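You operate a simulated robot arm through the tools that you are given. There is no shell and no other tool. Be economical: measure what you need, move in short steps, check, and stop when the job is done.

The job below is to be done with a simulated robot arm. You get a single attempt, and the scene is never put back.

Task
Rest the sieve on the yellow bowl and sift in one scoop of flour.
Fine: scoop and sieve go back where they were.

The check looks at the end state, three seconds after you hand in, the way a careful person would. Anything else that was tipped, shoved, dropped, spilled or broken makes it a failure.

Robot
A 7-joint arm with a two-finger parallel gripper, fixed in place. Base frame: the origin is at the foot of the arm, x ahead of it, y to its left, z up. Lengths are in mm, angles in degrees, forces in N, time in s.
With the tool pointing down near the work surface it reaches from about 340 to 780 mm from the base axis. Its first joint turns from -166.0 to 166.0 degrees. Payload 3.91 kg.
The TCP is the grasp point between the finger pads, 30 mm short of the fingertips. In the tool frame z runs along the fingers and y along their closing line. Largest opening 110 mm; finger width 20, thickness 10; the body of the gripper, 48 by 112 mm, starts 55 mm behind the TCP.
Orientation is told as [roll, pitch, yaw] about the base's x, y, z axes, in that order, counted from this pose: with the fingers straight down and closing along the base's y, the tool's x points along the base's -x, its y along +y and its z along -z.

Tools
- The arm moves only by the tool apply_moves. Its argument "deltas" is a list of rows, each a list of 7 numbers: the shift along the tool's x, y, z in units of 25 mm (1.0 is 25 mm), then the turn, a rotation vector about the tool's x, y, z in units of 5 degrees (1.0 is 5 degrees), then the gripper command, from -1 (shut) to 1 (fully open), values between in proportion. In form: [[tx, ty, tz, wx, wy, wz, jaw], ...]. A call has 1 to 20 rows; each row shifts and turns the commanded pose from where the row before left it, along the tool's axes as they then stand. A call with a number of a shift or a turn outside -1 to 1 is refused whole. Each row takes 0.2 s and may step no farther than 50 mm and 8.6 degrees from the row before; otherwise, or with a gripper value out of range, the whole call is refused. Where a pose cannot be reached the arm comes as near as it can. A force on the tool above 40 N (or 10 N above the force at the start of the call, whichever is more), or a blocked arm, ends the call early, and 0.2 s more pass. The fingers move at their own pace (about 153 mm/s each) and stop on an object; they squeeze with about 41 N. The grip force told is the motor's: it shows also when the fingers shut on nothing. Time passes only in rows, and 0.2 s behind the last, so rows that do not move let the fingers close. It gives the time, the measured TCP pose, the force on the tool (base axes), the opening and the grip force at its end, in the units of the frame above (readings bear some noise).
- Cameras (640 x 400 px; columns grow to the right, rows downward): "scene" is fixed at [46, -514.5, 1667.9]; the picture's right is [0.77, -0.63, 0.00], its down [-0.38, -0.46, -0.80] and it looks along [0.51, 0.62, -0.60] (base axes); focal length 311 px, centre (320, 200). "wrist" rides on the gripper at [-36, 0, -57] in the tool frame; the picture's right is [0.00, -1.00, 0.00], its down [0.97, 0.00, -0.24] and it looks along [0.24, 0.00, 0.97] (tool axes); focal length 218 px, centre (320, 200). There is no depth. A picture from a camera that has moved, and an enlarged one, comes with that camera's place and axes in the base frame and with its lens. The place of the scene camera against the robot may be out by one fixed shift of up to 25 mm in any direction.
- snapshot(camera): a new picture of that camera. The clock stands still meanwhile.
- lift_body(by): slides the trunk up (or, below 0, down) by that many mm; the arm rides with it, the base frame stays. It gives what a move gives, with no picture.
- close_up(camera, box): a new picture of the part [left, top, right, bottom] of that camera's present view, enlarged. The clock stands still meanwhile.
- job_done(): hands the job in; it is judged then, once.

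Go step by step. Nothing tells you positions but the pictures and the camera data: compare them with the known pose of the tool, close in by small moves and look again before you grip or let go. The budget is 120 turns and 64 pictures, counting those below and the enlarged ones. Unless the task says otherwise, let go and move clear before handing in, and close with one line.

The tools are called after ">>>" by a JSON object that holds its "name" and its "arguments". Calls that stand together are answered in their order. apply_moves: Moves the arm, as the interface text tells. Its arguments: {"type":"object","properties":{"deltas":{"type":"array"}},"required":["deltas"]} The other tools are called the same way: lift_body (by) slides the trunk up or down; snapshot (camera) takes a picture; close_up (camera, box) takes an enlarged picture of a part of a camera's view; job_done () hands the job in.

At the start:

```text
clock: 0.0
tool_pos: [357.9, 175.9, 1304.8]
ee_rot: [-0.1, 0.0, 0.0]
ft_force: [0.3, -0.5, 0.3]
finger_gap: 109.9
grasp_force: 0.1
trunk travel left (down, up): [-550.0, 60.0]
```

scene: 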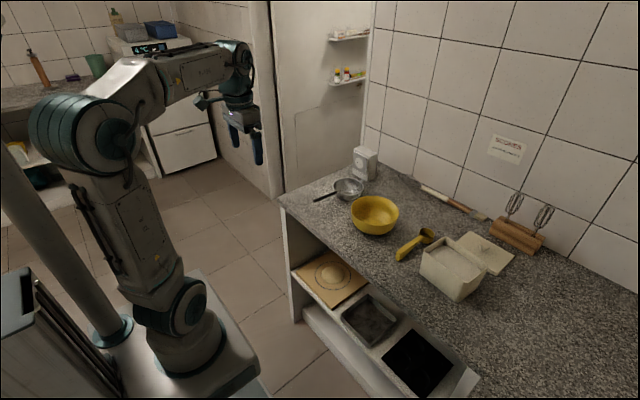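
wrist: 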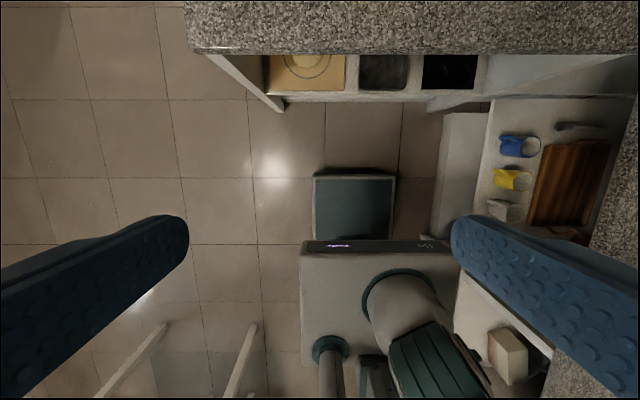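

I see a counter with a yellow bowl, a sieve behind it, a yellow scoop and a flour bin with its lid off. I'll look closer first.

>>> {"name": "close_up", "arguments": {"camera": "scene", "box": [300, 140, 420, 240]}}

>>> {"name": "close_up", "arguments": {"camera": "scene", "box": [380, 180, 550, 310]}}

```text
4.00 times, centred on (360, 190) of scene
camera zoom: at [46.0, -514.5, 1667.9], right [0.77, -0.63, 0.0], down [-0.38, -0.46, -0.8], along [0.51, 0.62, -0.6], focal length 1243 px, centre (160, 240)
```

zoom: 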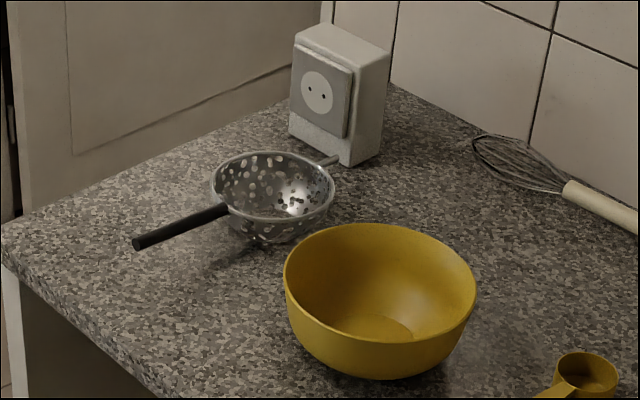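

```text
3.08 times, centred on (465, 245) of scene
camera zoom: at [46.0, -514.5, 1667.9], right [0.77, -0.63, 0.0], down [-0.38, -0.46, -0.8], along [0.51, 0.62, -0.6], focal length 956 px, centre (-126, 62)
```

zoom: 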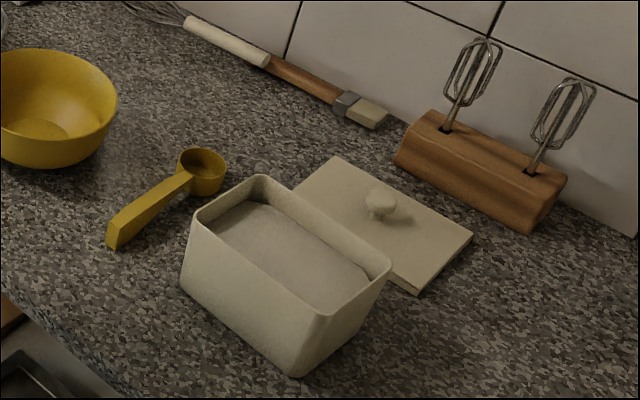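

Positions estimated from the scene camera: sieve about (800,225), bowl about (745,30), scoop cup about (834,-135) with its handle toward the robot, flour bin about x 690–795, y -210 to -350. Next I bring the wrist camera over the sieve.

>>> {"name": "apply_moves", "arguments": {"deltas": [[-1, 0.2, 0.2, 0, 0, 0, 1], [-1, 0.2, 0.2, 0, 0, 0, 1], [-1, 0.2, 0.2, 0, 0, 0, 1], [-1, 0.2, 0.2, 0, 0, 0, 1], [-1, 0.2, 0.2, 0, 0, 0, 1], [-1, 0.2, 0.2, 0, 0, 0, 1], [-1, 0.2, 0.2, 0, 0, 0, 1], [-1, 0.2, 0.2, 0, 0, 0, 1], [-1, 0.2, 0.2, 0, 0, 0, 1], [-1, 0.2, 0.2, 0, 0, 0, 1]]}}

>>> {"name": "snapshot", "arguments": {"camera": "wrist"}}

```text
clock: 2.2
tool_pos: [608.2, 228.4, 1254.0]
ee_rot: [-0.1, 0.0, 0.0]
ft_force: [-0.2, -0.4, 0.5]
finger_gap: 110.2
grasp_force: 0.0
trunk travel left (down, up): [-550.0, 60.0]
```

```text
59 pictures are left
camera wrist: at [646.2, 228.0, 1311.2], right [0.0, -1.0, 0.0], down [-0.97, 0.0, 0.24], along [-0.24, 0.0, -0.97], focal length 218 px, centre (320, 200)
```

wrist: 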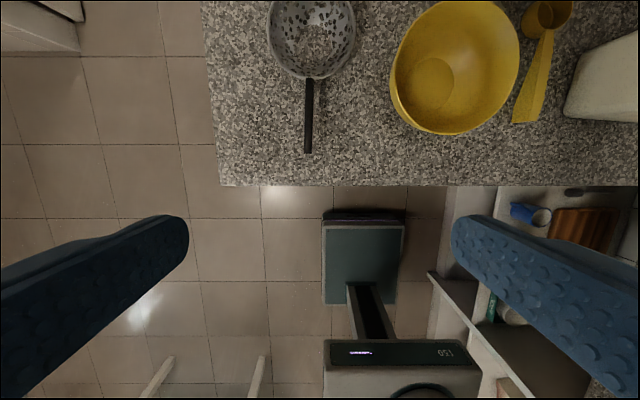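

Sieve handle runs from about (635,249) to (745,243), rim centre near (797,240). I'll go over to the bowl and tilt forward for a better view.

>>> {"name": "apply_moves", "arguments": {"deltas": [[0, -1, 0, 0, -1, 0, 1], [0, -1, 0, 0, -1, 0, 1], [0, -1, 0, 0, -1, 0, 1], [0, -1, 0, 0, -1, 0, 1], [0, -1, 0, 0, -1, 0, 1], [0, -1, 0, 0, 0, 0, 1], [0, -1, 0, 0, 0, 0, 1], [0, -1, 0, 0, 0, 0, 1]]}}

>>> {"name": "snapshot", "arguments": {"camera": "wrist"}}

```text
clock: 4.0
tool_pos: [608.0, 24.8, 1253.6]
ee_rot: [0.0, -25.0, 0.0]
ft_force: [0.4, 0.2, 0.1]
finger_gap: 110.1
grasp_force: 0.1
trunk travel left (down, up): [-550.0, 60.0]
```

```text
58 pictures are left
camera wrist: at [617.4, 24.0, 1320.3], right [0.0, -1.0, 0.0], down [-0.98, 0.0, -0.19], along [0.19, 0.0, -0.98], focal length 218 px, centre (320, 200)
```

wrist: 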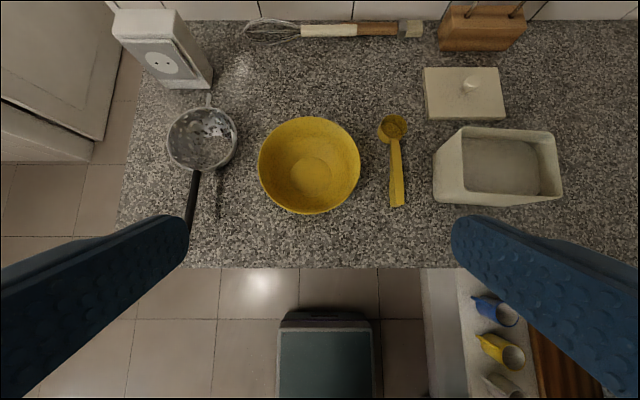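

Good overview. Enlarging both halves for measurement.

>>> {"name": "close_up", "arguments": {"camera": "wrist", "box": [140, 80, 380, 230]}}

>>> {"name": "close_up", "arguments": {"camera": "wrist", "box": [350, 70, 590, 220]}}

```text
2.67 times, centred on (260, 155) of wrist
camera zoom: at [617.4, 24.0, 1320.3], right [0.0, -1.0, 0.0], down [-0.98, 0.0, -0.19], along [0.19, 0.0, -0.98], focal length 582 px, centre (480, 320)
```

zoom: 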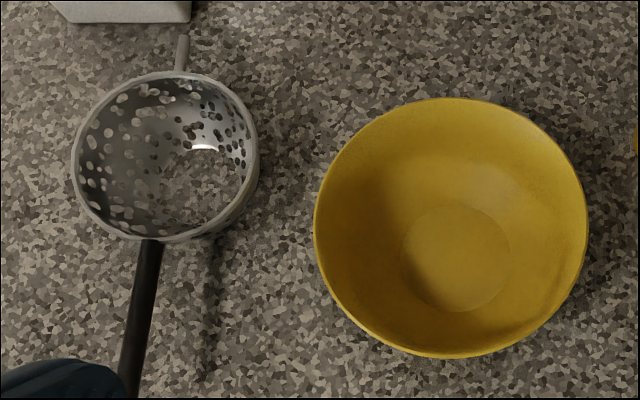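

```text
2.67 times, centred on (470, 145) of wrist
camera zoom: at [617.4, 24.0, 1320.3], right [0.0, -1.0, 0.0], down [-0.98, 0.0, -0.19], along [0.19, 0.0, -0.98], focal length 582 px, centre (-80, 347)
```

zoom: 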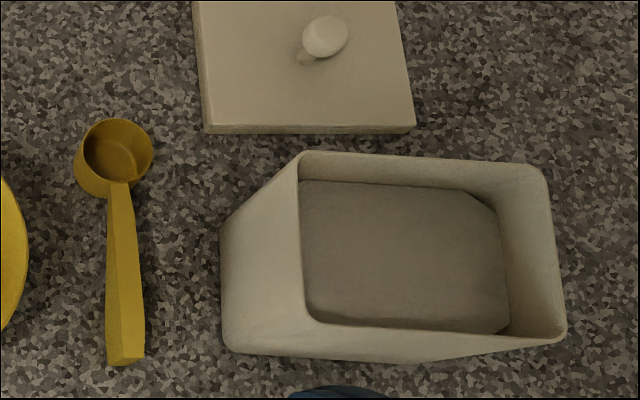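

Estimates: bowl centre (744,42), rim radius 85 at z≈972; sieve rim centre (799,239), z≈952, hook tip at x≈894, handle end (635,247); scoop cup (837,-120); bin centre (745,-281), flour about 25 mm below its rim. Now I approach the sieve handle from above.

>>> {"name": "apply_moves", "arguments": {"deltas": [[0.198, 0.97, 0.76, 0, 0, 0, 1], [0.198, 0.97, 0.76, 0, 0, 0, 1], [0.198, 0.97, 0.76, 0, 0, 0, 1], [0.198, 0.97, 0.76, 0, 0, 0, 1], [0.198, 0.97, 0.76, 0, 0, 0, 1], [0.198, 0.97, 0.76, 0, 0, 0, 1], [0.198, 0.97, 0.76, 0, 0, 0, 1], [0.198, 0.97, 0.76, 0, 0, 0, 1], [0.198, 0.97, 0.76, 0, 0, 0, 1]]}}

>>> {"name": "snapshot", "arguments": {"camera": "wrist"}}

>>> {"name": "snapshot", "arguments": {"camera": "scene"}}

```text
clock: 6.0
tool_pos: [638.2, 246.0, 1079.5]
ee_rot: [0.0, -25.0, 0.0]
ft_force: [0.0, 1.2, 0.6]
finger_gap: 109.8
grasp_force: 0.0
trunk travel left (down, up): [-550.0, 60.0]
```

```text
55 pictures are left
camera wrist: at [647.5, 245.4, 1146.8], right [0.0, -1.0, 0.0], down [-0.98, 0.0, -0.19], along [0.19, 0.0, -0.98], focal length 218 px, centre (320, 200)
```

wrist: 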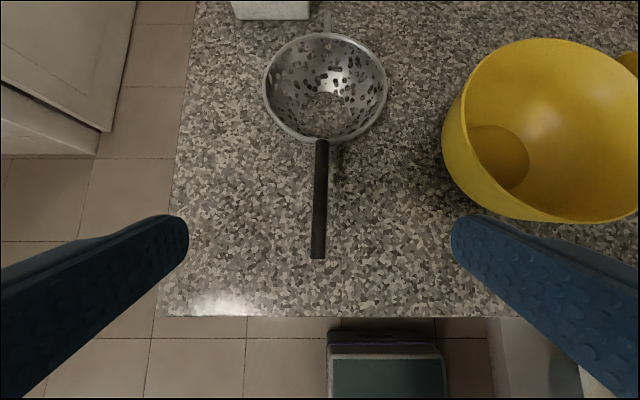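

```text
54 pictures are left
```

scene: 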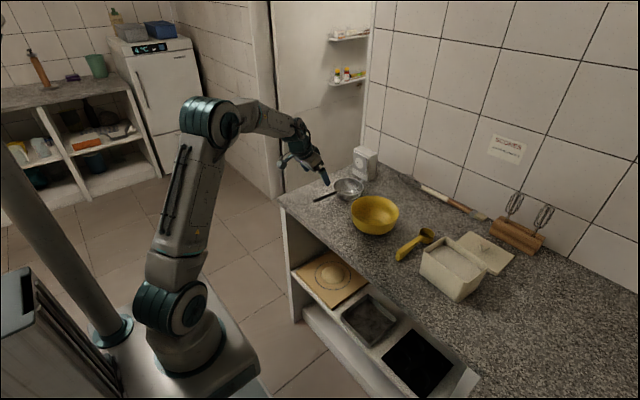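

The sieve handle is level around z≈950, running from (742,243.5) to (635,248). I descend with the fingers open around it, at x≈705.

>>> {"name": "apply_moves", "arguments": {"deltas": [[-0.028, 0, 0.733, 0.2, 0, 0.43, 1], [-0.028, 0, 0.733, 0, 0, 0, 1], [-0.028, 0, 0.733, 0, 0, 0, 1], [-0.028, 0, 0.733, 0, 0, 0, 1], [-0.028, 0, 0.733, 0, 0, 0, 1], [-0.028, 0, 0.733, 0, 0, 0, 1], [-0.028, 0, 0.733, 0, 0, 0, 1], [-0.028, 0, 0.6, 0, 0, 0, 1]]}}

>>> {"name": "snapshot", "arguments": {"camera": "wrist"}}

>>> {"name": "close_up", "arguments": {"camera": "scene", "box": [280, 140, 440, 240]}}

```text
clock: 7.8
tool_pos: [706.0, 239.3, 953.7]
ee_rot: [0.0, -25.0, -2.4]
ft_force: [0.7, -0.3, -0.4]
finger_gap: 110.0
grasp_force: 0.0
trunk travel left (down, up): [-550.0, 60.0]
```

```text
53 pictures are left
camera wrist: at [715.7, 239.4, 1020.5], right [-0.04, -1.0, 0.0], down [-0.98, 0.04, -0.19], along [0.19, -0.01, -0.98], focal length 218 px, centre (320, 200)
```

wrist: 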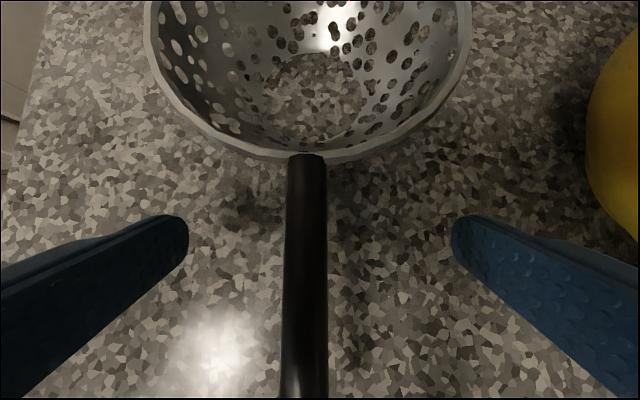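

```text
4.00 times, centred on (360, 190) of scene
camera zoom: at [46.0, -514.5, 1667.9], right [0.77, -0.63, 0.0], down [-0.38, -0.46, -0.8], along [0.51, 0.62, -0.6], focal length 1243 px, centre (160, 240)
```

zoom: 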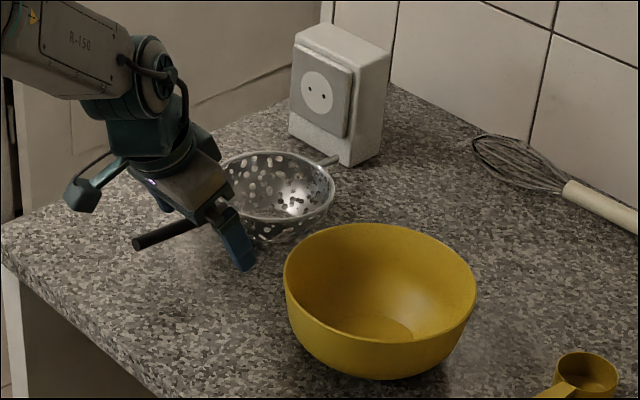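

The handle is centred about 4.5 mm to the left; I shift, drop slightly and close.

>>> {"name": "apply_moves", "arguments": {"deltas": [[0, 0.2, 0.28, 0, 0, 0, 1], [0, 0, 0, 0, 0, 0, 0.2], [0, 0, 0, 0, 0, 0, -0.5], [0, 0, 0, 0, 0, 0, -1], [0, 0, 0, 0, 0, 0, -1]]}}

>>> {"name": "snapshot", "arguments": {"camera": "wrist"}}

```text
clock: 9.0
tool_pos: [709.0, 245.7, 945.9]
ee_rot: [0.0, -25.0, -2.4]
ft_force: [-0.3, 0.2, -0.1]
finger_gap: 12.9
grasp_force: 41.2
trunk travel left (down, up): [-550.0, 60.0]
```

```text
51 pictures are left
camera wrist: at [717.8, 244.0, 1013.6], right [-0.04, -1.0, 0.0], down [-0.98, 0.04, -0.19], along [0.19, -0.01, -0.98], focal length 218 px, centre (320, 200)
```

wrist: 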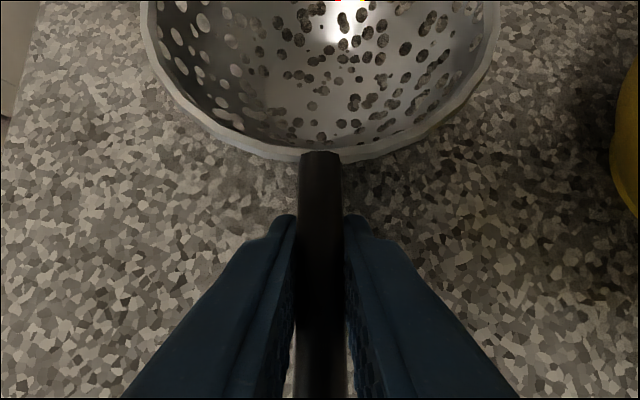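

Gripped (13 mm handle) at TCP (709,245,946), which is the return pose. I lift straight up by 90 mm and check.

>>> {"name": "apply_moves", "arguments": {"deltas": [[-0.17, 0, -0.36, 0, 0, 0, -1], [-0.21, 0, -0.45, 0, 0, 0, -1], [-0.38, 0, -0.815, 0, 0, 0, -1], [-0.38, 0, -0.815, 0, 0, 0, -1], [-0.38, 0, -0.815, 0, 0, 0, -1], [0, 0, 0, 0, 0, 0, -1]]}}

>>> {"name": "close_up", "arguments": {"camera": "scene", "box": [280, 140, 440, 240]}}

>>> {"name": "snapshot", "arguments": {"camera": "wrist"}}

```text
clock: 10.4
tool_pos: [708.1, 244.6, 1037.8]
ee_rot: [0.1, -25.0, -2.4]
ft_force: [-0.5, 0.2, -1.1]
finger_gap: 12.8
grasp_force: 41.3
trunk travel left (down, up): [-550.0, 60.0]
```

```text
4.00 times, centred on (360, 190) of scene
camera zoom: at [46.0, -514.5, 1667.9], right [0.77, -0.63, 0.0], down [-0.38, -0.46, -0.8], along [0.51, 0.62, -0.6], focal length 1243 px, centre (160, 240)
```

zoom: 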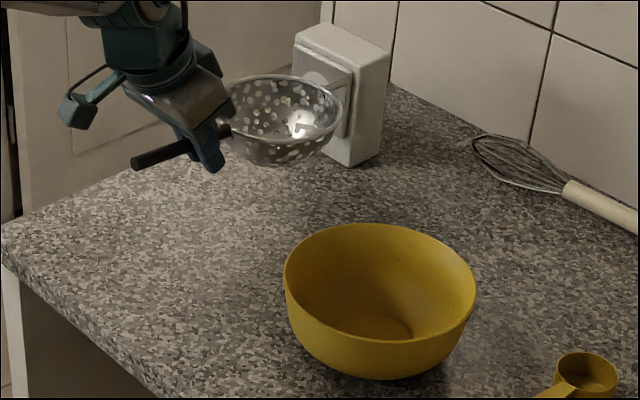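

```text
49 pictures are left
camera wrist: at [717.8, 244.0, 1105.1], right [-0.04, -1.0, 0.0], down [-0.98, 0.04, -0.19], along [0.19, -0.01, -0.98], focal length 218 px, centre (320, 200)
```

wrist: 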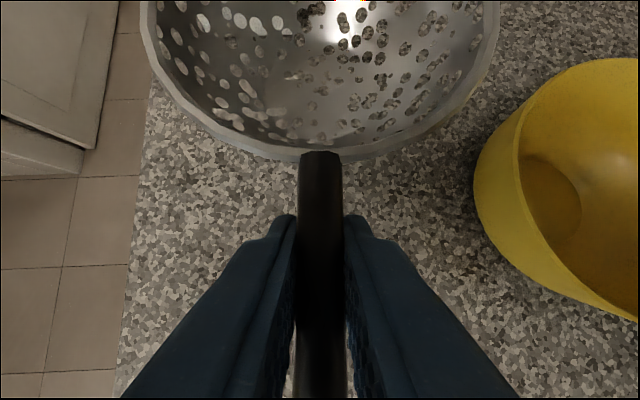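

The sieve is held rigidly. Now I carry it over the bowl at this height, clear of the rim.

>>> {"name": "apply_moves", "arguments": {"deltas": [[0.168, -0.889, -0.078, 0, 0, 0, -1], [0.168, -0.889, -0.078, 0, 0, 0, -1], [0.168, -0.889, -0.078, 0, 0, 0, -1], [0.168, -0.889, -0.078, 0, 0, 0, -1], [0.168, -0.889, -0.078, 0, 0, 0, -1], [0.168, -0.889, -0.078, 0, 0, 0, -1], [0.168, -0.889, -0.078, 0, 0, 0, -1], [0.168, -0.889, -0.078, 0, 0, 0, -1], [0.168, -0.889, -0.078, 0, 0, 0, -1], [0, 0, 0, 0, 0, 0, -1]]}}

>>> {"name": "close_up", "arguments": {"camera": "scene", "box": [300, 140, 460, 240]}}

>>> {"name": "snapshot", "arguments": {"camera": "wrist"}}

```text
clock: 12.6
tool_pos: [658.5, 47.2, 1036.3]
ee_rot: [0.0, -25.0, -2.4]
ft_force: [0.9, -0.7, -1.3]
finger_gap: 13.0
grasp_force: 41.0
trunk travel left (down, up): [-550.0, 60.0]
```

```text
4.00 times, centred on (380, 190) of scene
camera zoom: at [46.0, -514.5, 1667.9], right [0.77, -0.63, 0.0], down [-0.38, -0.46, -0.8], along [0.51, 0.62, -0.6], focal length 1243 px, centre (80, 240)
```

zoom: 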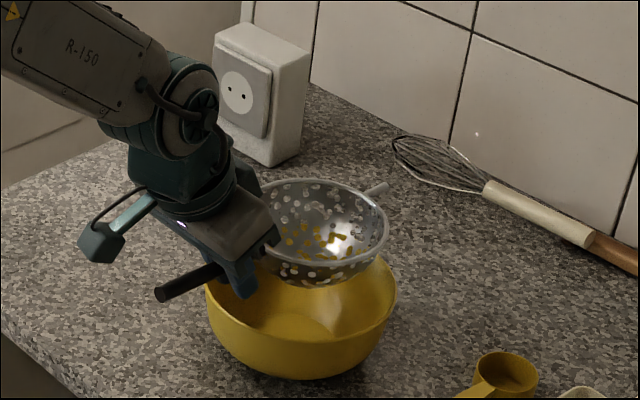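

```text
47 pictures are left
camera wrist: at [667.1, 46.1, 1103.4], right [-0.04, -1.0, 0.0], down [-0.98, 0.04, -0.19], along [0.19, -0.01, -0.98], focal length 218 px, centre (320, 200)
```

wrist: 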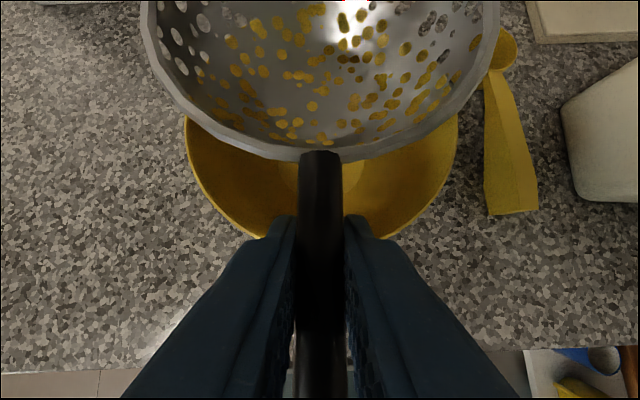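

The sieve is centred over the bowl with the hook overlapping the far rim by about 14 mm. I lower toward contact, estimated at TCP z≈983.

>>> {"name": "apply_moves", "arguments": {"deltas": [[0.2, 0, 0.43, 0, 0, 0, -1], [0.2, 0, 0.43, 0, 0, 0, -1], [0.2, 0, 0.43, 0, 0, 0, -1], [0.1, 0, 0.217, 0, 0, 0, -1], [0.051, 0, 0.109, 0, 0, 0, -1], [0, 0, 0, 0, 0, 0, -1]]}}

>>> {"name": "close_up", "arguments": {"camera": "scene", "box": [330, 160, 430, 240]}}

```text
clock: 13.8
tool_pos: [660.7, 46.3, 1000.7]
ee_rot: [0.2, -26.1, -2.5]
ft_force: [-0.4, -0.8, 13.4]
finger_gap: 13.1
grasp_force: 41.0
trunk travel left (down, up): [-550.0, 60.0]
stopped in row 5: the force on the tool passed its limit (the readings are from after the stop); the commanded pose is now the measured one
```

```text
5.00 times, centred on (380, 200) of scene
camera zoom: at [46.0, -514.5, 1667.9], right [0.77, -0.63, 0.0], down [-0.38, -0.46, -0.8], along [0.51, 0.62, -0.6], focal length 1554 px, centre (20, 200)
```

zoom: 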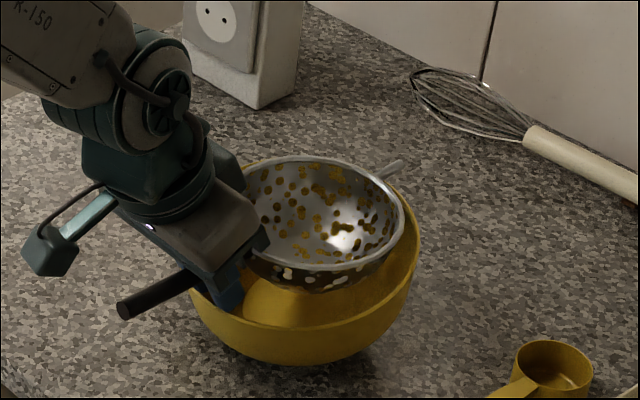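

The fingers hit the bowl's rim: my grip is too far forward on the handle. I lift off, check the bowl, and will set the sieve back to re-grip nearer the handle's end.

>>> {"name": "apply_moves", "arguments": {"deltas": [[-0.17, 0, -0.36, 0, 0, 0, -1], [-0.17, 0, -0.36, 0, 0.22, 0, -1], [-0.28, 0, -0.6, 0, 0, 0, -1], [0, 0, 0, 0, 0, 0, -1]]}}

>>> {"name": "snapshot", "arguments": {"camera": "wrist"}}

>>> {"name": "close_up", "arguments": {"camera": "scene", "box": [300, 140, 460, 240]}}

```text
clock: 14.8
tool_pos: [660.7, 45.3, 1033.9]
ee_rot: [0.2, -24.5, -2.4]
ft_force: [-1.0, 0.5, -2.4]
finger_gap: 12.7
grasp_force: 40.3
trunk travel left (down, up): [-550.0, 60.0]
```

```text
45 pictures are left
camera wrist: at [671.3, 44.5, 1100.8], right [-0.04, -1.0, 0.0], down [-0.98, 0.04, -0.18], along [0.18, -0.01, -0.98], focal length 218 px, centre (320, 200)
```

wrist: 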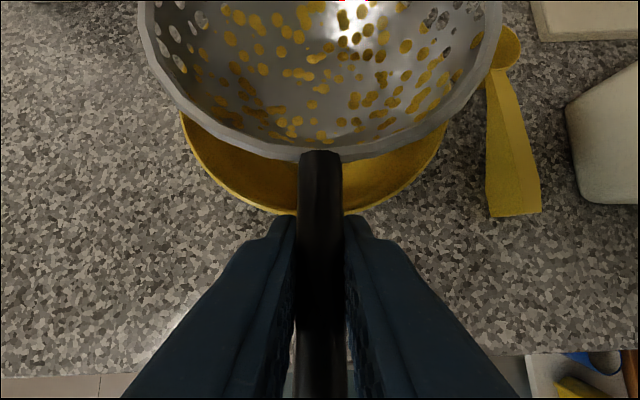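

```text
4.00 times, centred on (380, 190) of scene
camera zoom: at [46.0, -514.5, 1667.9], right [0.77, -0.63, 0.0], down [-0.38, -0.46, -0.8], along [0.51, 0.62, -0.6], focal length 1243 px, centre (80, 240)
```

zoom: 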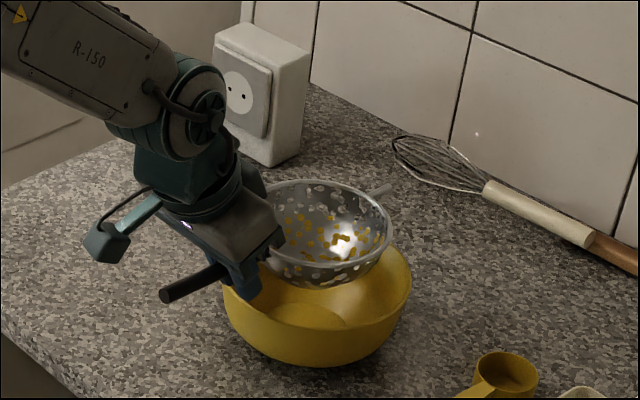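

The rim contact pushed the bowl roughly 20 mm away; I'll set that right. First the sieve goes back to its original spot.

>>> {"name": "apply_moves", "arguments": {"deltas": [[-0.159, 0.894, 0.074, 0, -0.1, 0, -1], [-0.159, 0.894, 0.074, 0, 0, 0, -1], [-0.159, 0.894, 0.074, 0, 0, 0, -1], [-0.159, 0.894, 0.074, 0, 0, 0, -1], [-0.159, 0.894, 0.074, 0, 0, 0, -1], [-0.159, 0.894, 0.074, 0, 0, 0, -1], [-0.159, 0.894, 0.074, 0, 0, 0, -1], [-0.159, 0.894, 0.074, 0, 0, 0, -1], [-0.159, 0.894, 0.074, 0, 0, 0, -1], [0, 0, 0, 0, 0, 0, -1]]}}

```text
clock: 17.0
tool_pos: [708.2, 244.8, 1036.5]
ee_rot: [0.1, -25.0, -2.5]
ft_force: [0.5, 0.0, -1.4]
finger_gap: 12.7
grasp_force: 41.0
trunk travel left (down, up): [-550.0, 60.0]
```

Lowering the sieve to its spot.

>>> {"name": "apply_moves", "arguments": {"deltas": [[0.2425, 0, 0.519, 0, 0, 0, -1], [0.2425, 0, 0.519, 0, 0, 0, -1], [0.2425, 0, 0.519, 0, 0, 0, -1], [0.2425, 0, 0.519, 0, 0, 0, -1], [0.2425, 0, 0.519, 0, 0, 0, -1], [0.2, 0, 0.43, 0, 0, 0, -1], [0.034, 0, 0.073, 0, 0, 0, -1], [0, 0, 0, 0, 0, 0, -1]]}}

>>> {"name": "close_up", "arguments": {"camera": "scene", "box": [280, 140, 440, 240]}}

```text
clock: 18.8
tool_pos: [709.3, 245.8, 948.3]
ee_rot: [0.1, -25.0, -2.3]
ft_force: [0.0, -1.1, -1.6]
finger_gap: 12.9
grasp_force: 41.0
trunk travel left (down, up): [-550.0, 60.0]
```

```text
4.00 times, centred on (360, 190) of scene
camera zoom: at [46.0, -514.5, 1667.9], right [0.77, -0.63, 0.0], down [-0.38, -0.46, -0.8], along [0.51, 0.62, -0.6], focal length 1243 px, centre (160, 240)
```

zoom: 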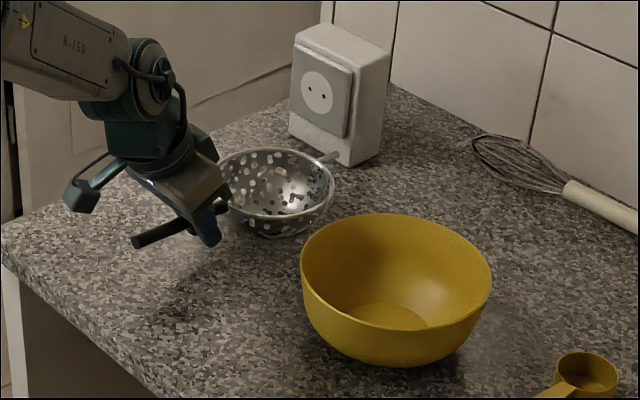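

Final 2 mm, release, and back off along the tool axis.

>>> {"name": "apply_moves", "arguments": {"deltas": [[0.04, 0, 0.087, 0, 0, 0, -1], [0, 0, 0, 0, 0, 0, -1], [0, 0, 0, 0, 0, 0, -0.7], [0, 0, 0, 0, 0, 0, -0.4], [0, 0, 0, 0, 0, 0, 0], [0, 0, -0.5, 0, 0, 0, 0], [0, 0, -0.8, 0, 0, 0, 0], [0, 0, -0.9, 0, 0, 0, 0], [0, 0, -0.9, 0, 0, 0, 0], [0, 0, -0.9, 0, 0, 0, 0], [0, 0, -0.9, 0, 0, 0, 0]]}}

>>> {"name": "snapshot", "arguments": {"camera": "wrist"}}

```text
clock: 21.2
tool_pos: [655.6, 246.7, 1059.8]
ee_rot: [0.1, -25.0, -2.4]
ft_force: [0.0, -0.6, 0.3]
finger_gap: 55.2
grasp_force: 0.1
trunk travel left (down, up): [-550.0, 60.0]
```

```text
42 pictures are left
camera wrist: at [664.8, 246.7, 1126.8], right [-0.04, -1.0, 0.0], down [-0.98, 0.04, -0.19], along [0.19, -0.01, -0.98], focal length 218 px, centre (320, 200)
```

wrist: 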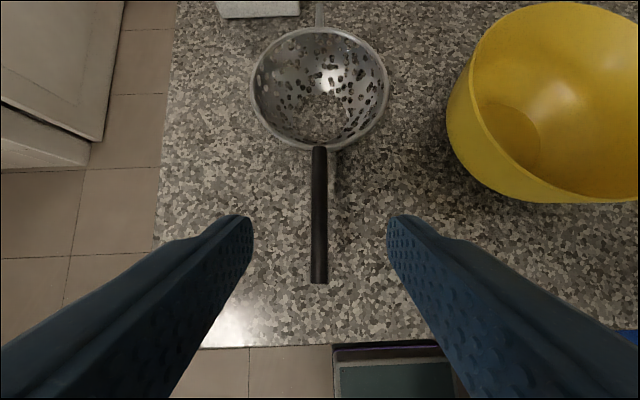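

The sieve stands as before. Now a look at the bowl from above.

>>> {"name": "apply_moves", "arguments": {"deltas": [[-0.148, -0.3, -0.317, -0.2, 0, -0.43, 0], [-0.148, -1, -0.317, 0, 0, 0, -0.5], [-0.148, -1, -0.317, 0, 0, 0, -1], [-0.148, -1, -0.317, 0, 0, 0, -1], [-0.148, -1, -0.317, 0, 0, 0, -1], [-0.148, -1, -0.317, 0, 0, 0, -1], [-0.148, -1, -0.317, 0, 0, 0, -1], [-0.148, -1, -0.317, 0, 0, 0, -1], [0, -0.8, 0, 0, 0, 0, -1]]}}

>>> {"name": "snapshot", "arguments": {"camera": "wrist"}}

```text
clock: 23.2
tool_pos: [655.6, 44.8, 1127.2]
ee_rot: [0.1, -25.1, 0.0]
ft_force: [0.1, 0.0, -1.2]
finger_gap: 0.0
grasp_force: 38.0
trunk travel left (down, up): [-550.0, 60.0]
```

```text
41 pictures are left
camera wrist: at [664.6, 43.6, 1193.2], right [0.0, -1.0, 0.0], down [-0.98, 0.0, -0.19], along [0.19, 0.0, -0.98], focal length 218 px, centre (320, 200)
```

wrist: 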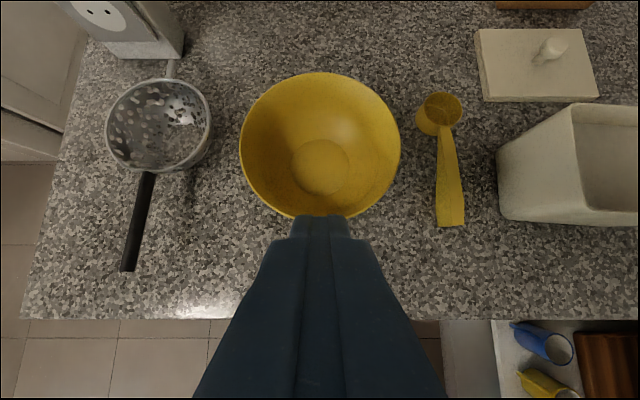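

The bowl sits at about (767,44), i.e. pushed +22 mm in x. With closed vertical fingers inside it I'll gently draw it back against its front wall.

>>> {"name": "apply_moves", "arguments": {"deltas": [[0, 0, 0, 0, 1, 0, -1], [0, 0, 0, 0, 1, 0, -1], [0, 0, 0, 0, 1, 0, -1], [0, 0, 0, 0, 1, 0, -1], [0, 0, 0, 0, 1, 0, -1], [-0.9, -0.04, 0, 0, 0, 0, -1], [-0.9, 0, 0, 0, 0, 0, -1], [-0.9, 0, 0, 0, 0, 0, -1], [-0.9, 0, 0, 0, 0, 0, -1], [0, 0, 0.8, 0, 0, 0, -1], [0, 0, 1, 0, 0, 0, -1], [0, 0, 1, 0, 0, 0, -1], [0, 0, 1, 0, 0, 0, -1], [0, 0, 1, 0, 0, 0, -1], [0, 0, 0.8, 0, 0, 0, -1], [0, 0, 0.4, 0, 0, 0, -1]]}}

>>> {"name": "snapshot", "arguments": {"camera": "wrist"}}

```text
clock: 26.6
tool_pos: [748.0, 45.1, 977.6]
ee_rot: [0.2, -0.1, 0.1]
ft_force: [0.3, 0.6, -0.2]
finger_gap: 0.1
grasp_force: 37.8
trunk travel left (down, up): [-550.0, 60.0]
```

```text
40 pictures are left
camera wrist: at [784.0, 44.7, 1035.3], right [0.0, -1.0, 0.0], down [-0.97, 0.0, 0.24], along [-0.24, 0.0, -0.97], focal length 218 px, centre (320, 200)
```

wrist: 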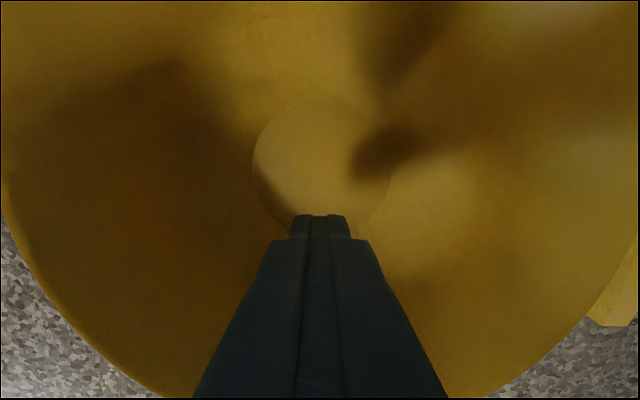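

Drawing back slowly, stopping short to measure.

>>> {"name": "apply_moves", "arguments": {"deltas": [[0.6, 0, 0, 0, 0, 0, -1], [0.6, 0, 0, 0, 0, 0, -1], [0.2, 0, 0, 0, 0, 0, -1], [0.1, 0, 0, 0, 0, 0, -1], [0.1, 0, 0, 0, 0, 0, -1], [0.1, 0, 0, 0, 0, 0, -1], [0.1, 0, 0, 0, 0, 0, -1], [0.1, 0, 0, 0, 0, 0, -1], [0.1, 0, 0, 0, 0, 0, -1], [0, 0, 0, 0, 0, 0, -1]]}}

>>> {"name": "close_up", "arguments": {"camera": "scene", "box": [280, 140, 440, 240]}}

>>> {"name": "snapshot", "arguments": {"camera": "wrist"}}

```text
clock: 28.8
tool_pos: [697.3, 45.1, 977.1]
ee_rot: [0.1, 0.0, 0.0]
ft_force: [0.4, -0.5, 0.6]
finger_gap: 0.0
grasp_force: 38.3
trunk travel left (down, up): [-550.0, 60.0]
```

```text
4.00 times, centred on (360, 190) of scene
camera zoom: at [46.0, -514.5, 1667.9], right [0.77, -0.63, 0.0], down [-0.38, -0.46, -0.8], along [0.51, 0.62, -0.6], focal length 1243 px, centre (160, 240)
```

zoom: 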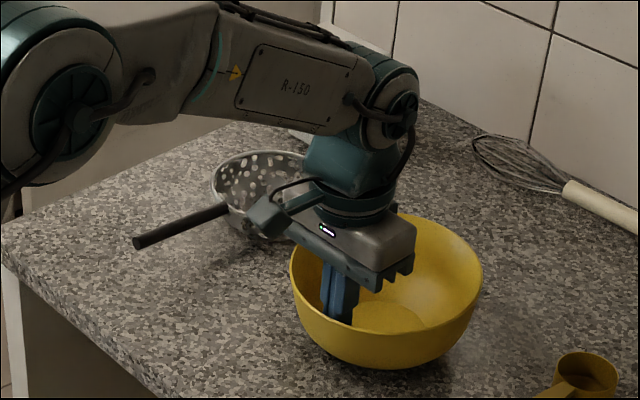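

```text
38 pictures are left
camera wrist: at [733.9, 44.5, 1034.3], right [0.0, -1.0, 0.0], down [-0.97, 0.0, 0.24], along [-0.24, 0.0, -0.97], focal length 218 px, centre (320, 200)
```

wrist: 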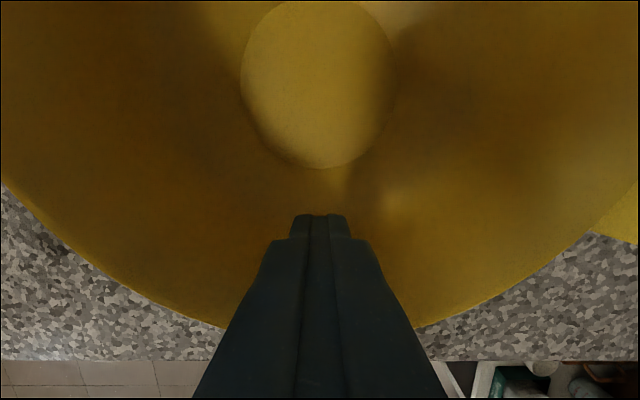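

It moved about 10 mm; around 11 more to go.

>>> {"name": "apply_moves", "arguments": {"deltas": [[0.1, 0, 0, 0, 0, 0, -1], [0.1, 0, 0, 0, 0, 0, -1], [0.1, 0, 0, 0, 0, 0, -1], [0.1, 0, 0, 0, 0, 0, -1], [0, 0, 0, 0, 0, 0, -1], [-0.4, 0, 0, 0, 0, 0, -1], [-0.4, 0, 0, 0, 0, 0, -1], [0, 0, -1, 0, 0, 0, -1], [0, 0, -1, 0, 0, 0, -1], [0, 0, -1, 0, 0, 0, -1], [0, 0, -1, 0, 0, 0, -1], [0.5, 0, -1, 0, -1, 0, -1], [0.5, 0, -1, 0, -1, 0, -1], [0.5, 0, 0, 0, -1, 0, -1], [0.5, 0, 0, 0, -1, 0, -1], [0, 0, 0, 0, -1, 0, -1]]}}

>>> {"name": "snapshot", "arguments": {"camera": "wrist"}}

>>> {"name": "close_up", "arguments": {"camera": "scene", "box": [280, 140, 440, 240]}}

```text
clock: 32.2
tool_pos: [656.4, 46.8, 1119.3]
ee_rot: [0.1, -25.0, -0.1]
ft_force: [-0.5, -1.2, -0.4]
finger_gap: 0.0
grasp_force: 37.4
trunk travel left (down, up): [-550.0, 60.0]
```

```text
37 pictures are left
camera wrist: at [665.0, 46.4, 1187.4], right [0.0, -1.0, 0.0], down [-0.98, 0.0, -0.19], along [0.19, 0.0, -0.98], focal length 218 px, centre (320, 200)
```

wrist: 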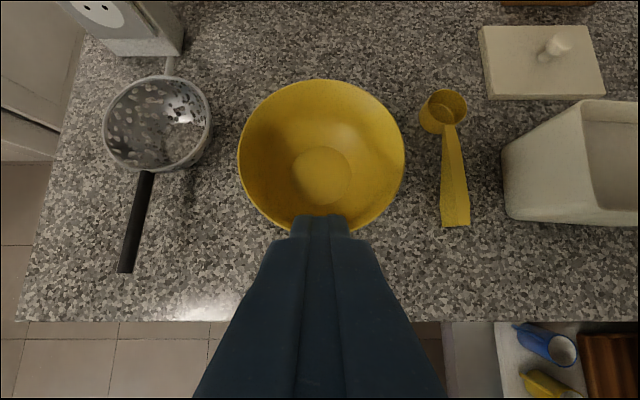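

```text
4.00 times, centred on (360, 190) of scene
camera zoom: at [46.0, -514.5, 1667.9], right [0.77, -0.63, 0.0], down [-0.38, -0.46, -0.8], along [0.51, 0.62, -0.6], focal length 1243 px, centre (160, 240)
```

zoom: 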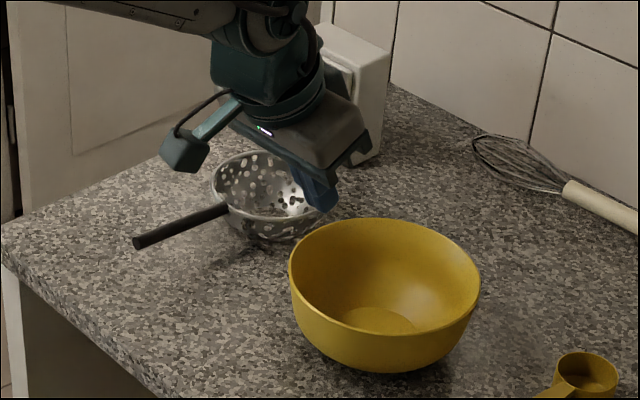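

About 9 mm left to recover; the sieve is exactly where it was. One more gentle pull.

>>> {"name": "apply_moves", "arguments": {"deltas": [[0, 0, 0, 0, 1, 0, -1], [0, 0, 0, 0, 1, 0, -1], [0, 0, 0, 0, 1, 0, -1], [0, 0, 0, 0, 1, 0, -1], [0, 0, 0, 0, 1, 0, -1], [-1, 0, 0, 0, 0, 0, -1], [-1, 0, 0, 0, 0, 0, -1], [0, -0.1, 1, 0, 0, 0, -1], [0, 0, 1, 0, 0, 0, -1], [0, 0, 1, 0, 0, 0, -1], [0, 0, 1, 0, 0, 0, -1], [0, 0, 1, 0, 0, 0, -1], [0, 0, 0.68, 0, 0, 0, -1], [0, 0, 0, 0, 0, 0, -1]]}}

```text
clock: 35.2
tool_pos: [704.2, 42.7, 979.8]
ee_rot: [0.1, 0.0, 0.0]
ft_force: [-0.8, -0.4, -0.2]
finger_gap: 0.2
grasp_force: 37.7
trunk travel left (down, up): [-550.0, 60.0]
```

>>> {"name": "apply_moves", "arguments": {"deltas": [[0.4, 0, 0, 0, 0, 0, -1], [0.2, 0, 0, 0, 0, 0, -1], [0.08, 0, 0, 0, 0, 0, -1], [0.08, 0, 0, 0, 0, 0, -1], [0.08, 0, 0, 0, 0, 0, -1], [0.08, 0, 0, 0, 0, 0, -1], [0.08, 0, 0, 0, 0, 0, -1], [0.08, 0, 0, 0, 0, 0, -1], [0, 0, 0, 0, 0, 0, -1], [-0.4, 0, 0, 0, 0, 0, -1], [-0.4, 0, 0, 0, 0, 0, -1], [0, 0, -1, 0, 0, 0, -1], [0, 0, -1, 0, 0, 0, -1], [0, 0, -1, 0, 0, 0, -1], [0, 0, -1, 0, 0, 0, -1], [0.5, 0, -1, 0, -1, 0, -1], [0.5, 0, -1, 0, -1, 0, -1], [0.5, 0, 0, 0, -1, 0, -1], [0.5, 0, 0, 0, -1, 0, -1], [0, 0, 0, 0, -1, 0, -1]]}}

>>> {"name": "snapshot", "arguments": {"camera": "wrist"}}

>>> {"name": "close_up", "arguments": {"camera": "scene", "box": [280, 140, 440, 240]}}

```text
clock: 39.4
tool_pos: [647.2, 41.0, 1123.1]
ee_rot: [0.1, -25.1, -0.1]
ft_force: [0.7, -0.5, 0.0]
finger_gap: 0.0
grasp_force: 37.6
trunk travel left (down, up): [-550.0, 60.0]
```

```text
35 pictures are left
camera wrist: at [655.7, 41.4, 1189.5], right [0.0, -1.0, 0.0], down [-0.98, 0.0, -0.19], along [0.19, 0.0, -0.98], focal length 218 px, centre (320, 200)
```

wrist: 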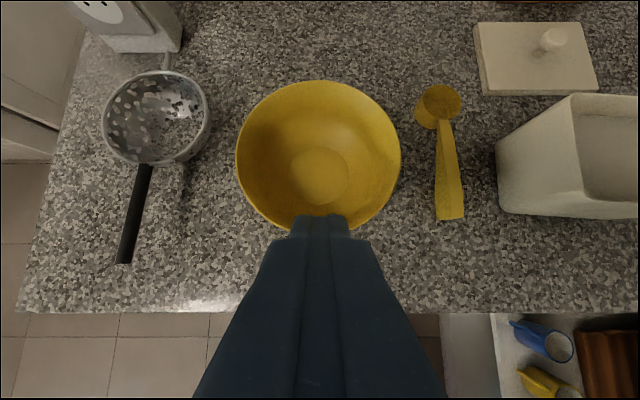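

```text
4.00 times, centred on (360, 190) of scene
camera zoom: at [46.0, -514.5, 1667.9], right [0.77, -0.63, 0.0], down [-0.38, -0.46, -0.8], along [0.51, 0.62, -0.6], focal length 1243 px, centre (160, 240)
```

zoom: 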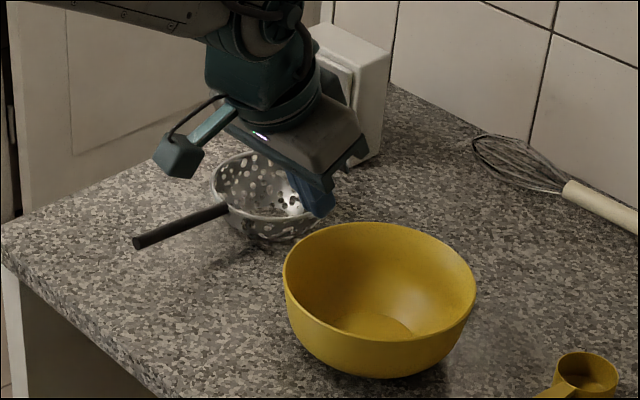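

The bowl is back where it stood. Now I return to the sieve to grip nearer the handle's end (x≈670).

>>> {"name": "apply_moves", "arguments": {"deltas": [[0.124, 0.913, 0.349, 0, 0, 0, -1], [0.124, 0.913, 0.349, 0, 0, 0, -1], [0.124, 0.913, 0.349, 0, 0, 0, -1], [0.124, 0.913, 0.349, 0, 0, 0, -0.5], [0.124, 0.913, 0.349, 0, 0, 0, 0], [0.124, 0.913, 0.349, 0, 0, 0, 0], [0.124, 0.913, 0.349, 0, 0, 0, 0], [0.124, 0.913, 0.349, 0, 0, 0, 0], [0.124, 0.913, 0.349, 0.2, 0, 0.43, 0], [0.1, 0, 0.4, 0, 0, 0, 0], [0.1, 0, 0.4, 0, 0, 0, 0], [0, 0, 0, 0, 0, 0, 0]]}}

>>> {"name": "snapshot", "arguments": {"camera": "wrist"}}

```text
clock: 42.0
tool_pos: [660.7, 247.5, 1019.5]
ee_rot: [0.1, -25.1, -2.4]
ft_force: [0.5, -0.4, -0.1]
finger_gap: 55.2
grasp_force: 0.0
trunk travel left (down, up): [-550.0, 60.0]
```

```text
33 pictures are left
camera wrist: at [669.1, 246.6, 1086.5], right [-0.04, -1.0, 0.0], down [-0.98, 0.04, -0.19], along [0.19, -0.01, -0.98], focal length 218 px, centre (320, 200)
```

wrist: 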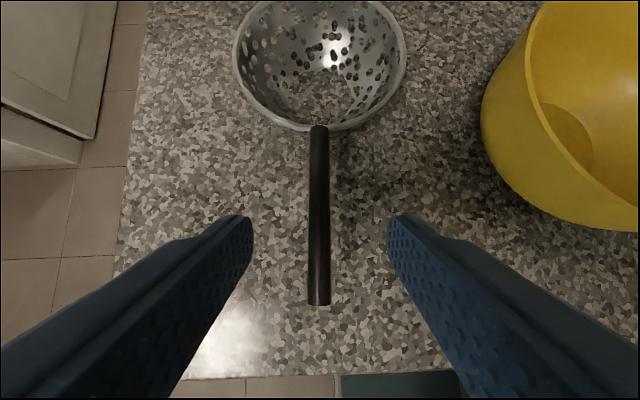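

>>> {"name": "apply_moves", "arguments": {"deltas": [[0.225, 0, 0.7, 0, 0, 0, 0], [0.225, 0, 0.7, 0, 0, 0, 0], [0.225, 0, 0.7, 0, 0, 0, 0], [0.225, 0, 0.7, 0, 0, 0, 0], [0, 0, 0, 0, 0, 0, -0.5], [0, 0, 0, 0, 0, 0, -1], [0, 0, 0, 0, 0, 0, -1]]}}

>>> {"name": "snapshot", "arguments": {"camera": "wrist"}}

```text
clock: 43.6
tool_pos: [669.8, 247.8, 946.1]
ee_rot: [0.0, -25.1, -2.5]
ft_force: [0.7, -0.8, 1.0]
finger_gap: 13.0
grasp_force: 40.2
trunk travel left (down, up): [-550.0, 60.0]
```

```text
32 pictures are left
camera wrist: at [678.1, 247.4, 1013.1], right [-0.04, -1.0, 0.0], down [-0.98, 0.04, -0.19], along [0.19, -0.01, -0.98], focal length 218 px, centre (320, 200)
```

wrist: 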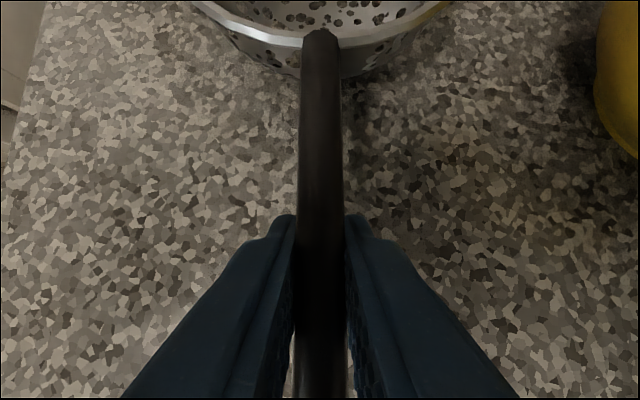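

Gripped at TCP (669.6,247.4,946). Lifting and carrying to above the bowl.

>>> {"name": "apply_moves", "arguments": {"deltas": [[-0.17, 0, -0.36, 0, 0, 0, -1], [-0.21, 0, -0.45, 0, 0, 0, -1], [-0.38, 0, -0.815, 0, 0, 0, -1], [-0.38, 0, -0.815, 0, 0, 0, -1], [-0.38, 0, -0.815, 0, 0, 0, -1], [0, 0, 0, 0, 0, 0, -1], [0.17, -0.887, -0.079, 0, 0, 0, -1], [0.17, -0.887, -0.079, 0, 0, 0, -1], [0.17, -0.887, -0.079, 0, 0, 0, -1], [0.17, -0.887, -0.079, 0, 0, 0, -1], [0.17, -0.887, -0.079, 0, 0, 0, -1], [0.17, -0.887, -0.079, 0, 0, 0, -1], [0.17, -0.887, -0.079, 0, 0, 0, -1], [0.17, -0.887, -0.079, 0, 0, 0, -1], [0.17, -0.887, -0.079, 0, 0, 0, -1], [0, 0, 0, 0, 0, 0, -1]]}}

>>> {"name": "snapshot", "arguments": {"camera": "wrist"}}

```text
clock: 47.0
tool_pos: [620.4, 49.9, 1034.7]
ee_rot: [0.1, -25.1, -2.5]
ft_force: [-0.8, 0.1, -1.8]
finger_gap: 13.0
grasp_force: 40.6
trunk travel left (down, up): [-550.0, 60.0]
```

```text
31 pictures are left
camera wrist: at [628.7, 49.0, 1101.3], right [-0.04, -1.0, 0.0], down [-0.98, 0.04, -0.19], along [0.19, -0.01, -0.98], focal length 218 px, centre (320, 200)
```

wrist: 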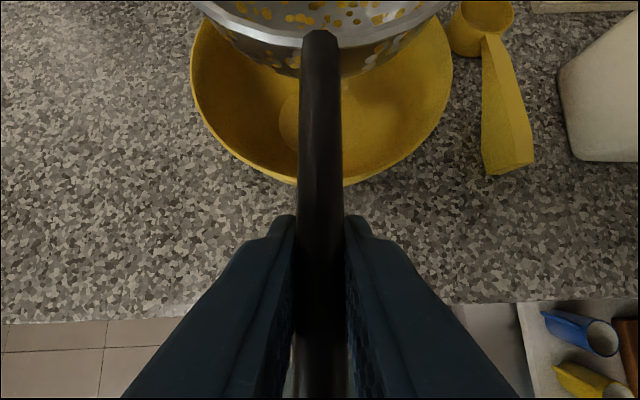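

>>> {"name": "apply_moves", "arguments": {"deltas": [[0.169, 0, 0.362, 0, 0, 0, -1], [0.169, 0, 0.362, 0, 0, 0, -1], [0.169, 0, 0.362, 0, 0, 0, -1], [0.1, 0, 0.217, 0, 0, 0, -1], [0.068, 0, 0.145, 0, 0, 0, -1], [0, 0, 0, 0, 0, 0, -1]]}}

>>> {"name": "close_up", "arguments": {"camera": "scene", "box": [330, 160, 430, 240]}}

```text
clock: 48.4
tool_pos: [617.7, 49.7, 997.3]
ee_rot: [0.1, -25.0, -2.4]
ft_force: [1.0, -0.5, -1.0]
finger_gap: 12.9
grasp_force: 40.8
trunk travel left (down, up): [-550.0, 60.0]
```

```text
5.00 times, centred on (380, 200) of scene
camera zoom: at [46.0, -514.5, 1667.9], right [0.77, -0.63, 0.0], down [-0.38, -0.46, -0.8], along [0.51, 0.62, -0.6], focal length 1554 px, centre (20, 200)
```

zoom: 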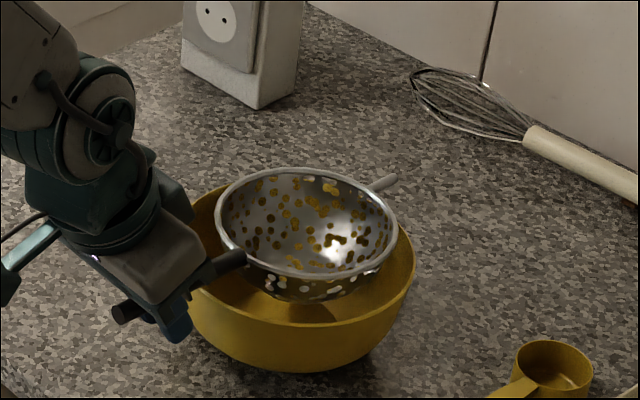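

>>> {"name": "apply_moves", "arguments": {"deltas": [[0.034, 0, 0.0725, 0, 0, 0, -1], [0.034, 0, 0.0725, 0, 0, 0, -1], [0.034, 0, 0.0725, 0, 0, 0, -1], [0.034, 0, 0.0725, 0, 0, 0, -1], [0.034, 0, 0.0725, 0, 0, 0, -1], [0, 0, 0, 0, 0, 0, -1]]}}

```text
clock: 49.8
tool_pos: [617.3, 48.0, 986.2]
ee_rot: [0.1, -25.0, -2.5]
ft_force: [0.2, 0.4, -1.5]
finger_gap: 13.1
grasp_force: 41.3
trunk travel left (down, up): [-550.0, 60.0]
```

>>> {"name": "apply_moves", "arguments": {"deltas": [[0.034, 0, 0.0725, 0, 0, 0, -1], [0.034, 0, 0.0725, 0, 0, 0, -1], [0, 0, 0, 0, 0, 0, -1]]}}

>>> {"name": "close_up", "arguments": {"camera": "scene", "box": [330, 160, 430, 240]}}

```text
clock: 50.6
tool_pos: [617.4, 47.6, 983.3]
ee_rot: [0.2, -25.3, -2.5]
ft_force: [0.0, 0.4, 9.6]
finger_gap: 13.0
grasp_force: 41.7
trunk travel left (down, up): [-550.0, 60.0]
```

```text
5.00 times, centred on (380, 200) of scene
camera zoom: at [46.0, -514.5, 1667.9], right [0.77, -0.63, 0.0], down [-0.38, -0.46, -0.8], along [0.51, 0.62, -0.6], focal length 1554 px, centre (20, 200)
```

zoom: 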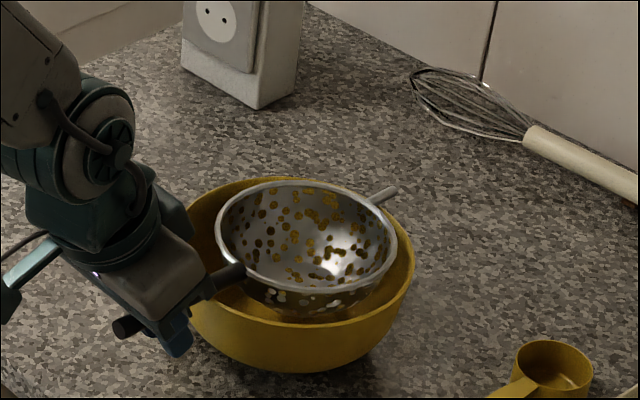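

Contact at z≈984, with hook and handle on the rim. I ease up 1 mm and release slowly.

>>> {"name": "apply_moves", "arguments": {"deltas": [[-0.017, 0, -0.036, 0, 0, 0, -1], [0, 0, 0, 0, 0, 0, -0.75], [0, 0, 0, 0, 0, 0, -0.6], [0, 0, 0, 0, 0, 0, -0.3], [0, 0, 0, 0, 0, 0, -0.1], [0, 0, 0, 0, 0, 0, 0]]}}

>>> {"name": "close_up", "arguments": {"camera": "scene", "box": [330, 160, 430, 240]}}

```text
clock: 52.0
tool_pos: [617.7, 48.5, 983.7]
ee_rot: [0.1, -25.0, -2.5]
ft_force: [-0.4, -0.5, -0.4]
finger_gap: 55.3
grasp_force: 0.0
trunk travel left (down, up): [-550.0, 60.0]
```

```text
5.00 times, centred on (380, 200) of scene
camera zoom: at [46.0, -514.5, 1667.9], right [0.77, -0.63, 0.0], down [-0.38, -0.46, -0.8], along [0.51, 0.62, -0.6], focal length 1554 px, centre (20, 200)
```

zoom: 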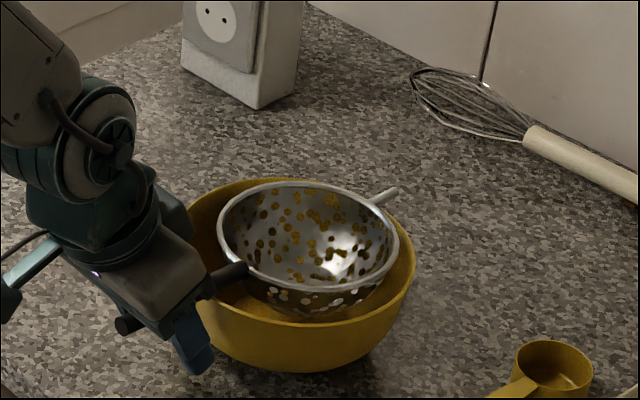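

The sieve rests on the bowl. I back away and go to look at the scoop.

>>> {"name": "apply_moves", "arguments": {"deltas": [[0, 0, -0.5, 0, 0, 0, 0], [0, 0, -0.9, 0, 0, 0, 0], [0, 0, -0.9, 0, 0, 0, 0], [0, 0, -0.9, 0, 0, 0, 0], [0, 0, -0.9, 0, 0, 0, 0], [0, -0.9, 0, -0.2, 0, -0.43, 0], [-0.3, -0.9, 0, 0, 0, 0, 0], [-0.3, -0.9, 0, 0, 0, 0, 0], [-0.3, -0.9, 0, 0, 0, 0, 0], [-0.3, -0.9, 0, 0, 0, 0, 0], [-0.3, -0.9, 0.3, 0, 0, 0, 0], [-0.3, -0.9, 0.3, 0, 0, 0, 0], [-0.3, -0.3, 0.3, 0, 0, 0, 0]]}}

>>> {"name": "snapshot", "arguments": {"camera": "wrist"}}

```text
clock: 54.8
tool_pos: [630.4, -113.0, 1076.3]
ee_rot: [0.1, -25.1, -0.2]
ft_force: [0.4, -0.9, 0.2]
finger_gap: 54.9
grasp_force: 0.0
trunk travel left (down, up): [-550.0, 60.0]
```

```text
27 pictures are left
camera wrist: at [638.9, -113.8, 1143.5], right [0.0, -1.0, 0.0], down [-0.98, 0.0, -0.19], along [0.19, 0.0, -0.98], focal length 218 px, centre (320, 200)
```

wrist: 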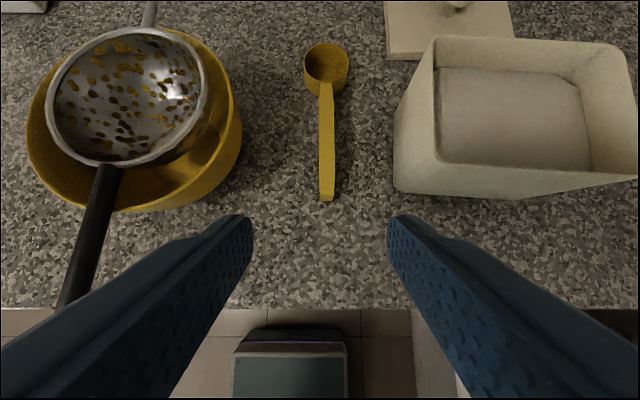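

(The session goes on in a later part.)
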